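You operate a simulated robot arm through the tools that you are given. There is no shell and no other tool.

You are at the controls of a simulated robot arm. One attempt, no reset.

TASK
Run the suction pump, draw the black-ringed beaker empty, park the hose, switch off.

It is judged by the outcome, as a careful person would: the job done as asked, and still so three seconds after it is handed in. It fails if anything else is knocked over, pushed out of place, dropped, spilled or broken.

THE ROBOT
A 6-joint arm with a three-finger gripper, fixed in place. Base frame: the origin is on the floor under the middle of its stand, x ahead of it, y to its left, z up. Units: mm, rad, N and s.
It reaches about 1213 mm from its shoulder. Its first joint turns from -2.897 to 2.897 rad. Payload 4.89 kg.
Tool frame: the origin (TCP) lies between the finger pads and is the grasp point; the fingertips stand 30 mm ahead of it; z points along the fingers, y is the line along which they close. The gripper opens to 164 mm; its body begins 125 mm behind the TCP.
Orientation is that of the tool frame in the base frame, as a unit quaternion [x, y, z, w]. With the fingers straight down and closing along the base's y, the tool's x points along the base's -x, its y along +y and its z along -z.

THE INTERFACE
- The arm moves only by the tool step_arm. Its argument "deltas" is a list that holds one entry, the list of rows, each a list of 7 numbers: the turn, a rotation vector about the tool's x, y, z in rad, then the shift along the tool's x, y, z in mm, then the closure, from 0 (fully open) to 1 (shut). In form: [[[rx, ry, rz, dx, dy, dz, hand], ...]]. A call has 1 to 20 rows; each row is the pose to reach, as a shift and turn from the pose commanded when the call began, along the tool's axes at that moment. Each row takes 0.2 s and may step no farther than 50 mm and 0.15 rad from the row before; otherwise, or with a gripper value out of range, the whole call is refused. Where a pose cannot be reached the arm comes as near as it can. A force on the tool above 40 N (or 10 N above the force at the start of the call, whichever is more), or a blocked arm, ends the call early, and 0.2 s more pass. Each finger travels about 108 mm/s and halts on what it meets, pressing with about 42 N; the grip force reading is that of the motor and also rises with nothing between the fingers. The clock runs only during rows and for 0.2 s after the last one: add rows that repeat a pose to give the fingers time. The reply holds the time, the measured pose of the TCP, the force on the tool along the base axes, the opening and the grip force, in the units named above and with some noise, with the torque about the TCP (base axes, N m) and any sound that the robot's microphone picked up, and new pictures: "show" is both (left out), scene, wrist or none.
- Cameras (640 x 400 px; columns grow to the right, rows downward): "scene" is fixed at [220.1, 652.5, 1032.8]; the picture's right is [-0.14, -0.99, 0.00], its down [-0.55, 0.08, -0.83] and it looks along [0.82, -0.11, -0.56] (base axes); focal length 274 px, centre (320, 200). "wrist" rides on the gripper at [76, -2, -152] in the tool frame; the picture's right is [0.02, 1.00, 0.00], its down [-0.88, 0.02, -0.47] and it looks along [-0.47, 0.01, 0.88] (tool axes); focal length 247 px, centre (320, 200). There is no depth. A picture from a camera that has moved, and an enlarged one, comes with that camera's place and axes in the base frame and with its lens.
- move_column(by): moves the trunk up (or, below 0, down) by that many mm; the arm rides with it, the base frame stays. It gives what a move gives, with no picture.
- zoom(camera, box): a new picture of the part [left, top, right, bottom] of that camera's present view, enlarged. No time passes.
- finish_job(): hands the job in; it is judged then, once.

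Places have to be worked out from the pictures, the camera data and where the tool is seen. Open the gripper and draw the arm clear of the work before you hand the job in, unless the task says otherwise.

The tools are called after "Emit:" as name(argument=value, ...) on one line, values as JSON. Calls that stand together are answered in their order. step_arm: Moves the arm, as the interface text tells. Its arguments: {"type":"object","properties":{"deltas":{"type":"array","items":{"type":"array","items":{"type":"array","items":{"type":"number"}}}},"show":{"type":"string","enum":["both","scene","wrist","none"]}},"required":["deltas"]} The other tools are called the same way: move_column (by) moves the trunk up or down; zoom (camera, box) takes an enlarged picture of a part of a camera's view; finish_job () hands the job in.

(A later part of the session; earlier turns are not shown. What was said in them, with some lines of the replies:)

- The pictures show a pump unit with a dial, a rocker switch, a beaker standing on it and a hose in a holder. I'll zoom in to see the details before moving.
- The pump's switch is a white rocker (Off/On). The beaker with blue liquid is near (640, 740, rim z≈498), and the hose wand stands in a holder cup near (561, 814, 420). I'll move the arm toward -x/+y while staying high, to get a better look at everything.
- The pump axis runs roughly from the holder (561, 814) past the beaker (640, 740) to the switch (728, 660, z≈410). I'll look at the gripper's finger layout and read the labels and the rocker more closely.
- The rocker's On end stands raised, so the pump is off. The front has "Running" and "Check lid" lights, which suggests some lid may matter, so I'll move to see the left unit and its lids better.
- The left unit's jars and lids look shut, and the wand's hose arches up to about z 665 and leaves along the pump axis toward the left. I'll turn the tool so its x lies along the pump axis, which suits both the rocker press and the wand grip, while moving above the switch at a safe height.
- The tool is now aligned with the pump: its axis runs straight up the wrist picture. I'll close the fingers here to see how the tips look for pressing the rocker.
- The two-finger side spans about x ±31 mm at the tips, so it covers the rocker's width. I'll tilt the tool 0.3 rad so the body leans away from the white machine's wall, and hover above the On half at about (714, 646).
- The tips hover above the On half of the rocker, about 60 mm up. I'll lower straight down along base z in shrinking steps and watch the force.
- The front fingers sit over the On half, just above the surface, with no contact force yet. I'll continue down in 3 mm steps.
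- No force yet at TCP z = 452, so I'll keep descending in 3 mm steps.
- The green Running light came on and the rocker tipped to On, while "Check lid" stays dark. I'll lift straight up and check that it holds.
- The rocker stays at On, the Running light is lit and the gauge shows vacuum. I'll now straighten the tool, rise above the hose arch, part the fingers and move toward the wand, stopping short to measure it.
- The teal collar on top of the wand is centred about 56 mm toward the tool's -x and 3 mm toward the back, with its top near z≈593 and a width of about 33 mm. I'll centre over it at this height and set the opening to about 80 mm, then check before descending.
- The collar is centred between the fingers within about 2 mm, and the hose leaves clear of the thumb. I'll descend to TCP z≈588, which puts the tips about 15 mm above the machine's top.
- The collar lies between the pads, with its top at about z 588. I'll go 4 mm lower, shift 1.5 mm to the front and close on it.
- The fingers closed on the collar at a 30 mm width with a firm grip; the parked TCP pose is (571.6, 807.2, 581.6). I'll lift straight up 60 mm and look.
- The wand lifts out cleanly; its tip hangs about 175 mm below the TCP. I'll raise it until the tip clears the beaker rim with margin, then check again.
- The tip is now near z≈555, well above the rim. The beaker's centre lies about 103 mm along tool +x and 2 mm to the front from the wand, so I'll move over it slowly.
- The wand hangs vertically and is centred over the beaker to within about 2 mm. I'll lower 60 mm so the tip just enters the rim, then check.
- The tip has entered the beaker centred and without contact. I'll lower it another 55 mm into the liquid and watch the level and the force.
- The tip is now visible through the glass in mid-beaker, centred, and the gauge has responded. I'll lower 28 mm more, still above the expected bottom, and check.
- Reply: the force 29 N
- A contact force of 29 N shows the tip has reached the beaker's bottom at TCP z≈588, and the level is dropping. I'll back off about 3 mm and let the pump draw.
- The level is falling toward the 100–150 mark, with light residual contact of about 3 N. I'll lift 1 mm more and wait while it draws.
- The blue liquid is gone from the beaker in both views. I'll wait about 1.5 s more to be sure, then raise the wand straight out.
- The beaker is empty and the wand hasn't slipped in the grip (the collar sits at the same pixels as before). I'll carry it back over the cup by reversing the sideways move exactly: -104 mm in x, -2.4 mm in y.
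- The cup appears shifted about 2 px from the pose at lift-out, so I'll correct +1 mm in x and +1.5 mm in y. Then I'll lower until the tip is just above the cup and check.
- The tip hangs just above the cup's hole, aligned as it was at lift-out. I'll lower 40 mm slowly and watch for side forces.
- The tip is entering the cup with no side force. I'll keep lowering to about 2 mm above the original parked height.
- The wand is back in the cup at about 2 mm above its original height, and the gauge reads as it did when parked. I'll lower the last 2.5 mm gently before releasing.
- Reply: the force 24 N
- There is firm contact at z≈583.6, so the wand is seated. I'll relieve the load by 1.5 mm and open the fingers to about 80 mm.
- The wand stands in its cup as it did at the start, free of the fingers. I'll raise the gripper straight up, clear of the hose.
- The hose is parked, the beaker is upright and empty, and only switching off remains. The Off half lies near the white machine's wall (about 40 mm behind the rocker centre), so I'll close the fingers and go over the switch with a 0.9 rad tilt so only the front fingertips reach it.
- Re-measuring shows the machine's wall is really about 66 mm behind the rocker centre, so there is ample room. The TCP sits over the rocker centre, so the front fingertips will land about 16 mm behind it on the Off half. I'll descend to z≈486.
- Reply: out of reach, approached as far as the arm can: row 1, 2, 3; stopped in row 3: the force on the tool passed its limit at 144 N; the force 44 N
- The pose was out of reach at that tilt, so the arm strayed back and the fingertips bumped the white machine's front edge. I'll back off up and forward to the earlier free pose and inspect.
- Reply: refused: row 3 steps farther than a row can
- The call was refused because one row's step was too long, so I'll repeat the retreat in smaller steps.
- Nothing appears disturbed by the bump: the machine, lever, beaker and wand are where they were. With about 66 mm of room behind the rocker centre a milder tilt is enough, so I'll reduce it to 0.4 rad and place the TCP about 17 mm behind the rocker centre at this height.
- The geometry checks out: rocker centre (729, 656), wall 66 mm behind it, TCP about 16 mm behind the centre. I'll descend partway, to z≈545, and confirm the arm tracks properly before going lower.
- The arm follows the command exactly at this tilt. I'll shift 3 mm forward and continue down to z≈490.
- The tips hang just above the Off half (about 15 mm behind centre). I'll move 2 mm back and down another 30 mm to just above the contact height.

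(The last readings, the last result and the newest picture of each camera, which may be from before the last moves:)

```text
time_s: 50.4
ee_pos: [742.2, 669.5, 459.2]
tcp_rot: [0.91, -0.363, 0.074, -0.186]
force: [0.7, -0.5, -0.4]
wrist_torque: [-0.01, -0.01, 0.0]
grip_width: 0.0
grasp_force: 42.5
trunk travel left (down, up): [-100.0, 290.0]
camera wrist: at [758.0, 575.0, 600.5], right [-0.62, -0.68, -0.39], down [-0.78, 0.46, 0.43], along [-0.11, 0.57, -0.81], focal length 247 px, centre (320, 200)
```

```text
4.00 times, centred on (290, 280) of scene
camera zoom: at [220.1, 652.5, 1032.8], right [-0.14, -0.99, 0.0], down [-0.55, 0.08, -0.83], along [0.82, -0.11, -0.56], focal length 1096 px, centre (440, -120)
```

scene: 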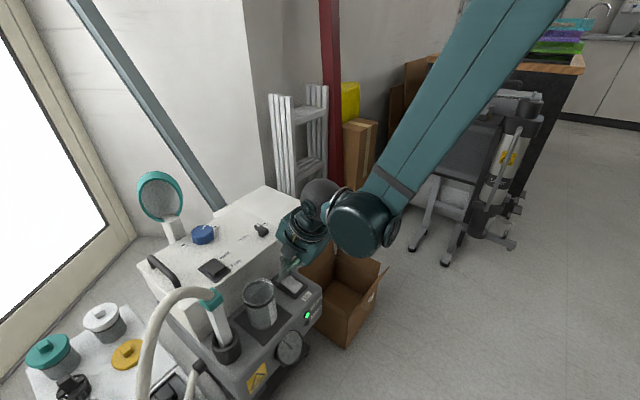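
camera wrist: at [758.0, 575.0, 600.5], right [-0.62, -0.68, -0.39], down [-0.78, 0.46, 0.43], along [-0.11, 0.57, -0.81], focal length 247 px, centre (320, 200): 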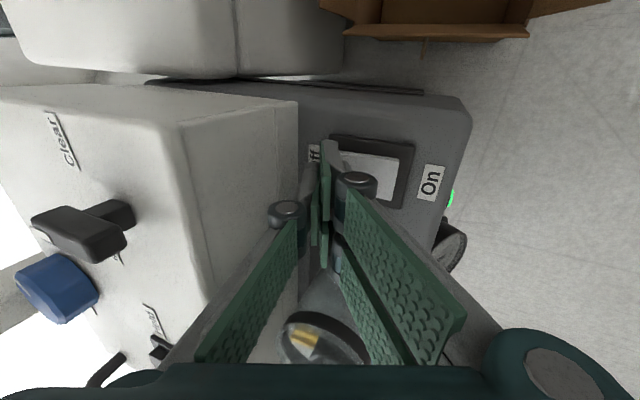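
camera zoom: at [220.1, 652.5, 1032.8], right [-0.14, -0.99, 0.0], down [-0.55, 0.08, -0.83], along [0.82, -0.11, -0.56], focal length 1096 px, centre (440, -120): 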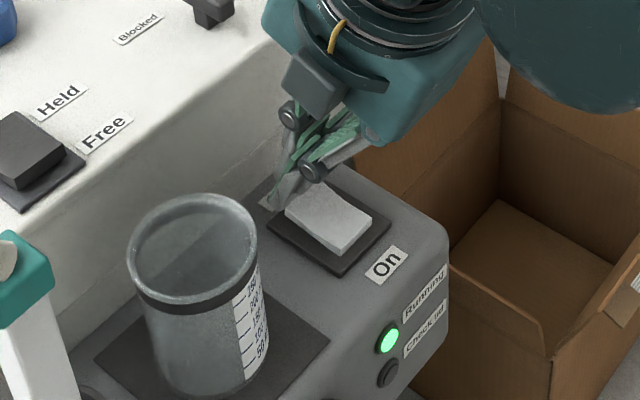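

The fingertips would land only about 3 mm inside the Off end, so I'll shift 5 mm forward and then lower 6 mm.

Emit:
step_arm(deltas=[[[0, 0, 0, 0, 4.6, -1.9, 1], [0, 0, 0, 0, 5.8, 0.9, 1], [0, 0, 0, 0, 6.9, 3.6, 1], [0, 0, 0, 0, 6.9, 3.6, 1]]], show="both")

Emit:
zoom(camera="wrist", box=[240, 60, 420, 220])

Emit:
zoom(camera="scene", box=[250, 250, 330, 330])

```text
time_s: 51.4
ee_pos: [738.7, 667.3, 454.0]
tcp_rot: [0.91, -0.363, 0.074, -0.185]
force: [0.7, 0.3, -0.2]
wrist_torque: [-0.02, -0.01, 0.03]
grip_width: 0.0
grasp_force: 42.4
trunk travel left (down, up): [-100.0, 290.0]
camera wrist: at [754.3, 571.3, 594.5], right [-0.62, -0.68, -0.39], down [-0.78, 0.46, 0.43], along [-0.11, 0.57, -0.81], focal length 247 px, centre (320, 200)
```

scene: 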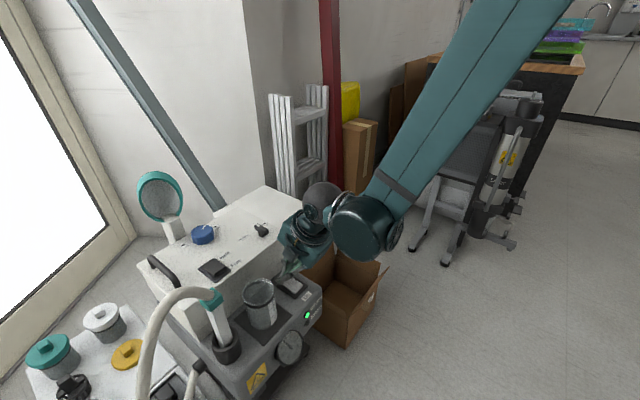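
wrist: 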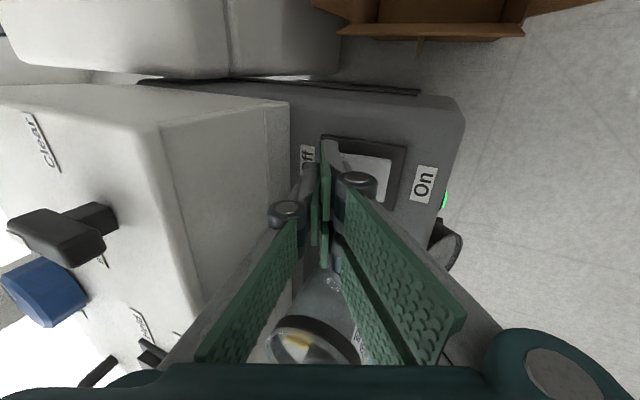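

```text
2.50 times, centred on (330, 140) of wrist
camera zoom: at [754.3, 571.3, 594.5], right [-0.62, -0.68, -0.39], down [-0.78, 0.46, 0.43], along [-0.11, 0.57, -0.81], focal length 617 px, centre (295, 350)
```

zoom: 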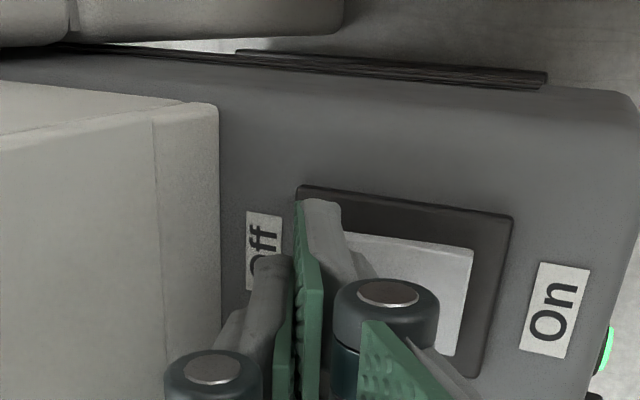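

```text
5.00 times, centred on (290, 290) of scene
camera zoom: at [220.1, 652.5, 1032.8], right [-0.14, -0.99, 0.0], down [-0.55, 0.08, -0.83], along [0.82, -0.11, -0.56], focal length 1370 px, centre (470, -250)
```

zoom: 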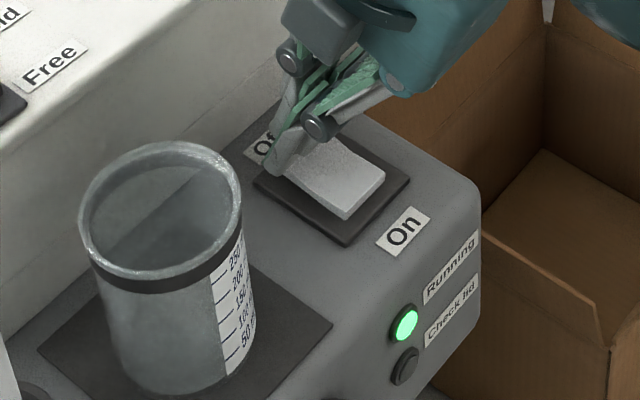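

The tips now sit about 17 mm behind the rocker's centre, directly over the Off half. I'll press down in 3 mm steps.

Emit:
step_arm(deltas=[[[0, 0, 0, 0, 1.2, 2.8, 1], [0, 0, 0, 0, 2.3, 5.5, 1], [0, 0, 0, 0, 3.1, 7.4, 1]]], show="scene")

Emit:
zoom(camera="wrist", box=[240, 60, 420, 220])

Emit:
zoom(camera="scene", box=[250, 250, 330, 330])

```text
time_s: 52.2
ee_pos: [737.9, 666.7, 445.8]
tcp_rot: [0.91, -0.363, 0.074, -0.186]
force: [1.3, 1.0, 1.5]
wrist_torque: [-0.02, -0.04, 0.0]
grip_width: 0.0
grasp_force: 42.0
trunk travel left (down, up): [-100.0, 290.0]
```

scene: 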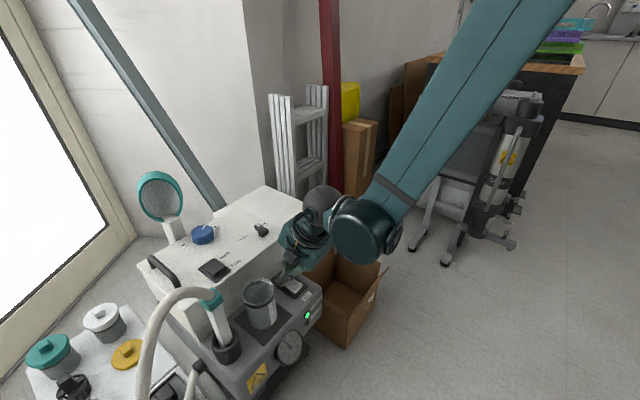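

```text
2.50 times, centred on (330, 140) of wrist
camera zoom: at [754.3, 571.3, 586.8], right [-0.62, -0.68, -0.39], down [-0.78, 0.46, 0.43], along [-0.11, 0.57, -0.81], focal length 617 px, centre (295, 350)
```

zoom: 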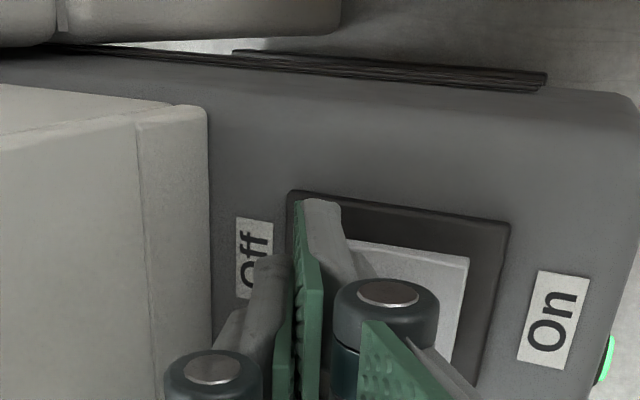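

```text
5.00 times, centred on (290, 290) of scene
camera zoom: at [220.1, 652.5, 1032.8], right [-0.14, -0.99, 0.0], down [-0.55, 0.08, -0.83], along [0.82, -0.11, -0.56], focal length 1370 px, centre (470, -250)
```

zoom: 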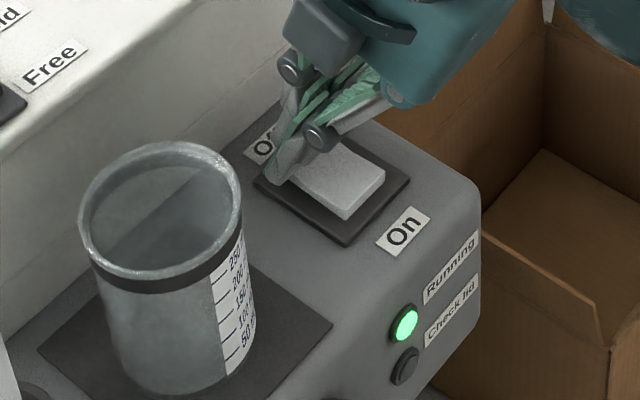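

Light contact has begun at z≈446 (1.5 N), and the Running light is still on. I'll keep pressing in 2 mm steps.

Emit:
step_arm(deltas=[[[0, 0, 0, 0, 0.8, 1.8, 1], [0, 0, 0, 0, 1.6, 3.7, 1], [0, 0, 0, 0, 2, 4.6, 1]]], show="scene")

Emit:
zoom(camera="scene", box=[250, 250, 330, 330])

```text
time_s: 53.0
ee_pos: [737.2, 666.1, 442.1]
tcp_rot: [0.91, -0.363, 0.075, -0.186]
force: [0.7, 0.1, 20.9]
wrist_torque: [0.07, 0.02, -0.01]
grip_width: 0.0
grasp_force: 41.7
trunk travel left (down, up): [-100.0, 290.0]
```

scene: 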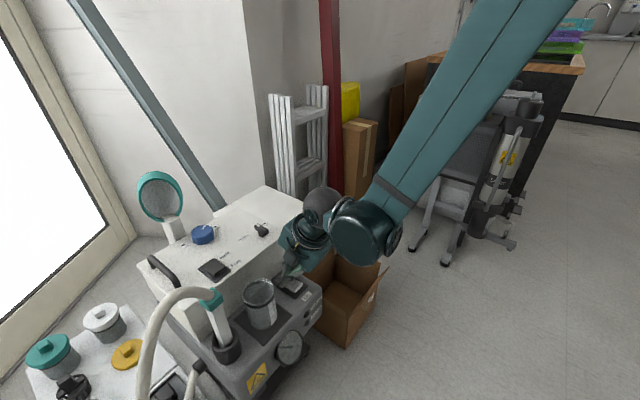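

```text
5.00 times, centred on (290, 290) of scene
camera zoom: at [220.1, 652.5, 1032.8], right [-0.14, -0.99, 0.0], down [-0.55, 0.08, -0.83], along [0.82, -0.11, -0.56], focal length 1370 px, centre (470, -250)
```

zoom: 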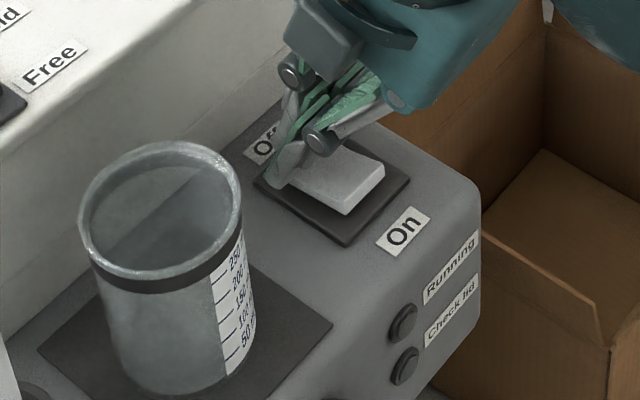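

The Running light went out, so the pump is off. I'll lift straight up and verify it stays off.

Emit:
step_arm(deltas=[[[0, 0, 0, 0, -3, -7, 1], [0, 0, 0, 0, -12, -28, 1], [0, 0, 0, 0, -29, -69, 1], [0, 0, 0, 0, -46, -110, 1], [0, 0, 0, 0, -64, -152, 1], [0, 0, 0, 0, -82, -193, 1], [0, 0, 0, 0, -100, -235, 1]]], show="both")

Emit:
zoom(camera="scene", box=[140, 230, 340, 390])

Emit:
zoom(camera="scene", box=[250, 250, 330, 330])

```text
time_s: 54.6
ee_pos: [740.7, 665.0, 698.2]
tcp_rot: [0.91, -0.363, 0.075, -0.186]
force: [0.2, 1.2, -1.4]
wrist_torque: [-0.09, 0.09, -0.02]
grip_width: 0.0
grasp_force: 42.4
trunk travel left (down, up): [-100.0, 290.0]
camera wrist: at [756.7, 570.9, 837.6], right [-0.62, -0.68, -0.39], down [-0.78, 0.46, 0.43], along [-0.11, 0.57, -0.81], focal length 247 px, centre (320, 200)
```

scene: 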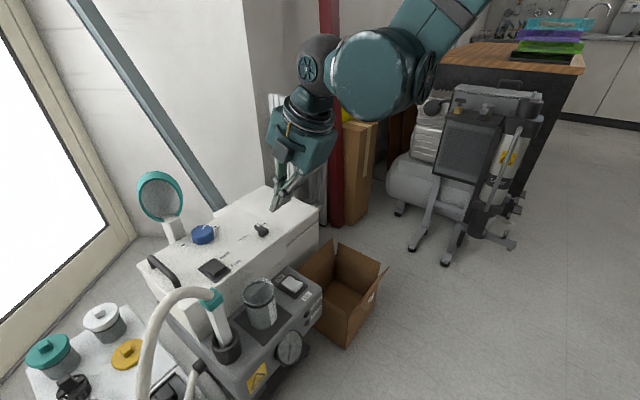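
wrist: 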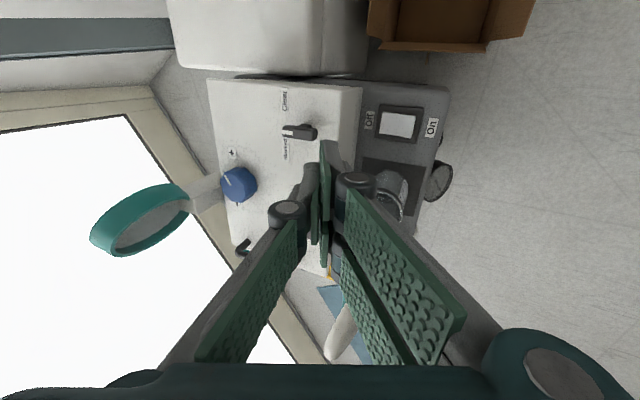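

```text
2.50 times, centred on (240, 310) of scene
camera zoom: at [220.1, 652.5, 1032.8], right [-0.14, -0.99, 0.0], down [-0.55, 0.08, -0.83], along [0.82, -0.11, -0.56], focal length 685 px, centre (520, -75)
```

zoom: 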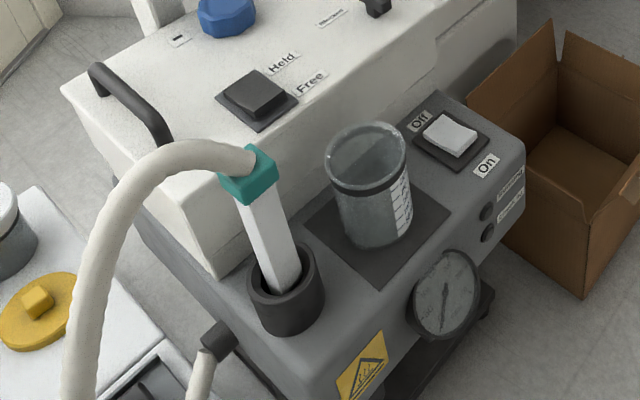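

```text
5.00 times, centred on (290, 290) of scene
camera zoom: at [220.1, 652.5, 1032.8], right [-0.14, -0.99, 0.0], down [-0.55, 0.08, -0.83], along [0.82, -0.11, -0.56], focal length 1370 px, centre (470, -250)
```

zoom: 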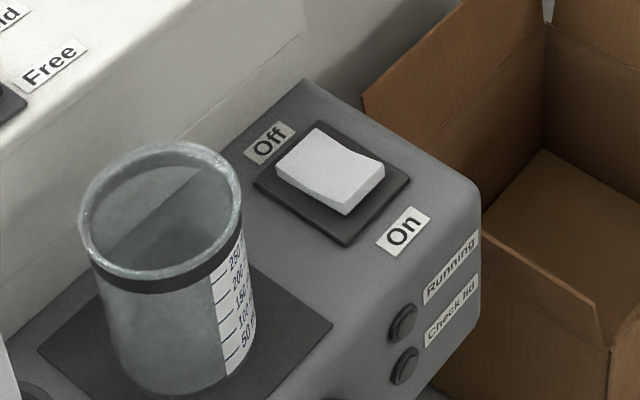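

Both lights are dark, the gauge is back at zero, the rocker is at Off, the beaker is empty and upright, and the wand is parked. I'll now retreat up and away, level the tool and open the gripper.

Emit:
step_arm(deltas=[[[-0.08, 0, 0, 15, 10, -35, 1], [-0.16, 0, 0, 30, 25, -66, 1], [-0.24, 0, 0, 48, 43, -95, 1], [-0.32, 0, 0, 67, 63, -123, 1], [-0.4, 0, 0, 87, 83, -151, 0.7], [-0.4, 0, 0, 87, 83, -151, 0.3], [-0.4, 0, 0, 87, 83, -151, 0], [-0.4, 0, 0, 87, 83, -151, 0], [-0.4, 0, 0, 87, 83, -151, 0], [-0.4, 0, 0, 87, 83, -151, 0]]], show="both")

Emit:
zoom(camera="scene", box=[140, 230, 340, 390])

Emit:
zoom(camera="scene", box=[0, 160, 340, 400])

```text
time_s: 56.8
ee_pos: [707.2, 508.2, 803.4]
tcp_rot: [0.929, -0.371, 0.001, -0.001]
force: [-0.2, 0.1, -0.3]
wrist_torque: [0.03, 0.01, 0.03]
grip_width: 163.9
grasp_force: 0.0
trunk travel left (down, up): [-100.0, 290.0]
camera wrist: at [765.5, 457.0, 956.1], right [-0.67, -0.74, 0.0], down [-0.65, 0.59, 0.47], along [-0.35, 0.32, -0.88], focal length 247 px, centre (320, 200)
```

scene: 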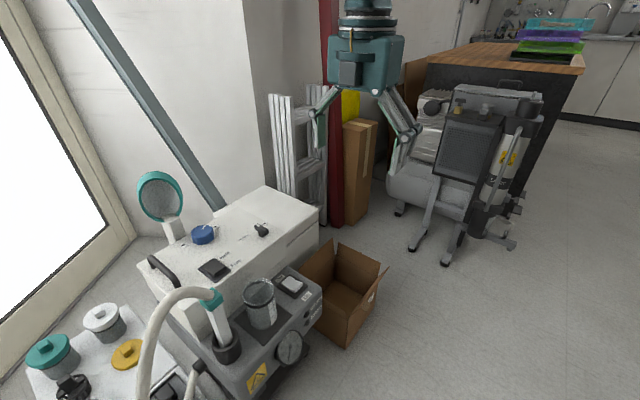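
wrist: 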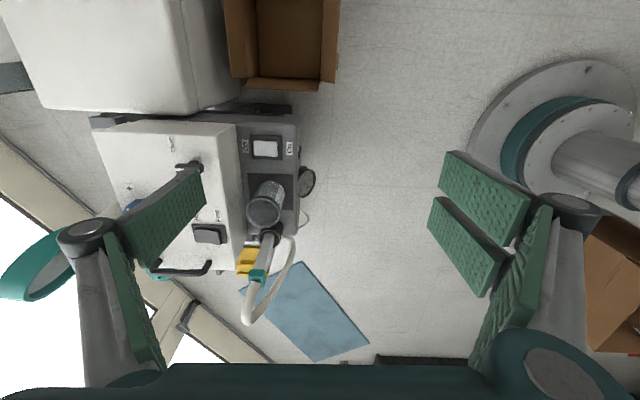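

```text
2.50 times, centred on (240, 310) of scene
camera zoom: at [220.1, 652.5, 1032.8], right [-0.14, -0.99, 0.0], down [-0.55, 0.08, -0.83], along [0.82, -0.11, -0.56], focal length 685 px, centre (520, -75)
```

zoom: 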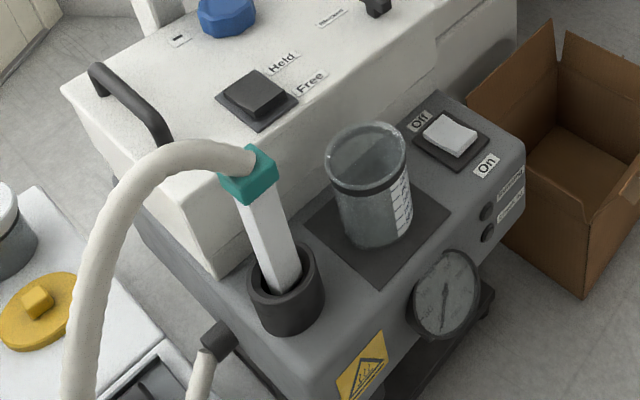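

```text
1.67 times, centred on (170, 280) of scene
camera zoom: at [220.1, 652.5, 1032.8], right [-0.14, -0.99, 0.0], down [-0.55, 0.08, -0.83], along [0.82, -0.11, -0.56], focal length 457 px, centre (570, 67)
```

zoom: 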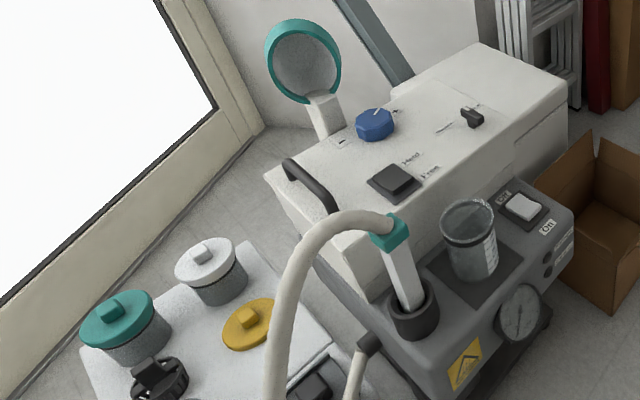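

The scene matches the start apart from what was asked: the beaker is empty and in place, the hose is parked in its cup, and the pump is off with its lights dark. The arm is clear with the gripper open, so I'm handing the job in.

Emit:
finish_job()

```text
The job is handed in.
```

I ran the suction pump, drew the black-ringed beaker empty, parked the hose in its cup and switched the pump off. I then handed the job in.

- **Pump:** the rocker is at Off, the Running and "Check lid" lights are dark, and the gauge is back at zero.
- **Beaker:** no blue liquid is visible in either camera, and it stands upright where it was.
- **Hose:** the wand is seated in its cup as it was at the start.
- **Arm:** it is back near its starting position with the gripper open.

**Bump:** while I was lowering toward the Off side, one pose was out of reach. The arm strayed and the closed fingertips hit the front edge of the white machine, peaking at 144 N. I backed off, and the pictures showed nothing moved or damaged, including its lever, knob and switch.

The wand tip also touched the beaker's bottom once at about 29 N, and I raised it straight away.
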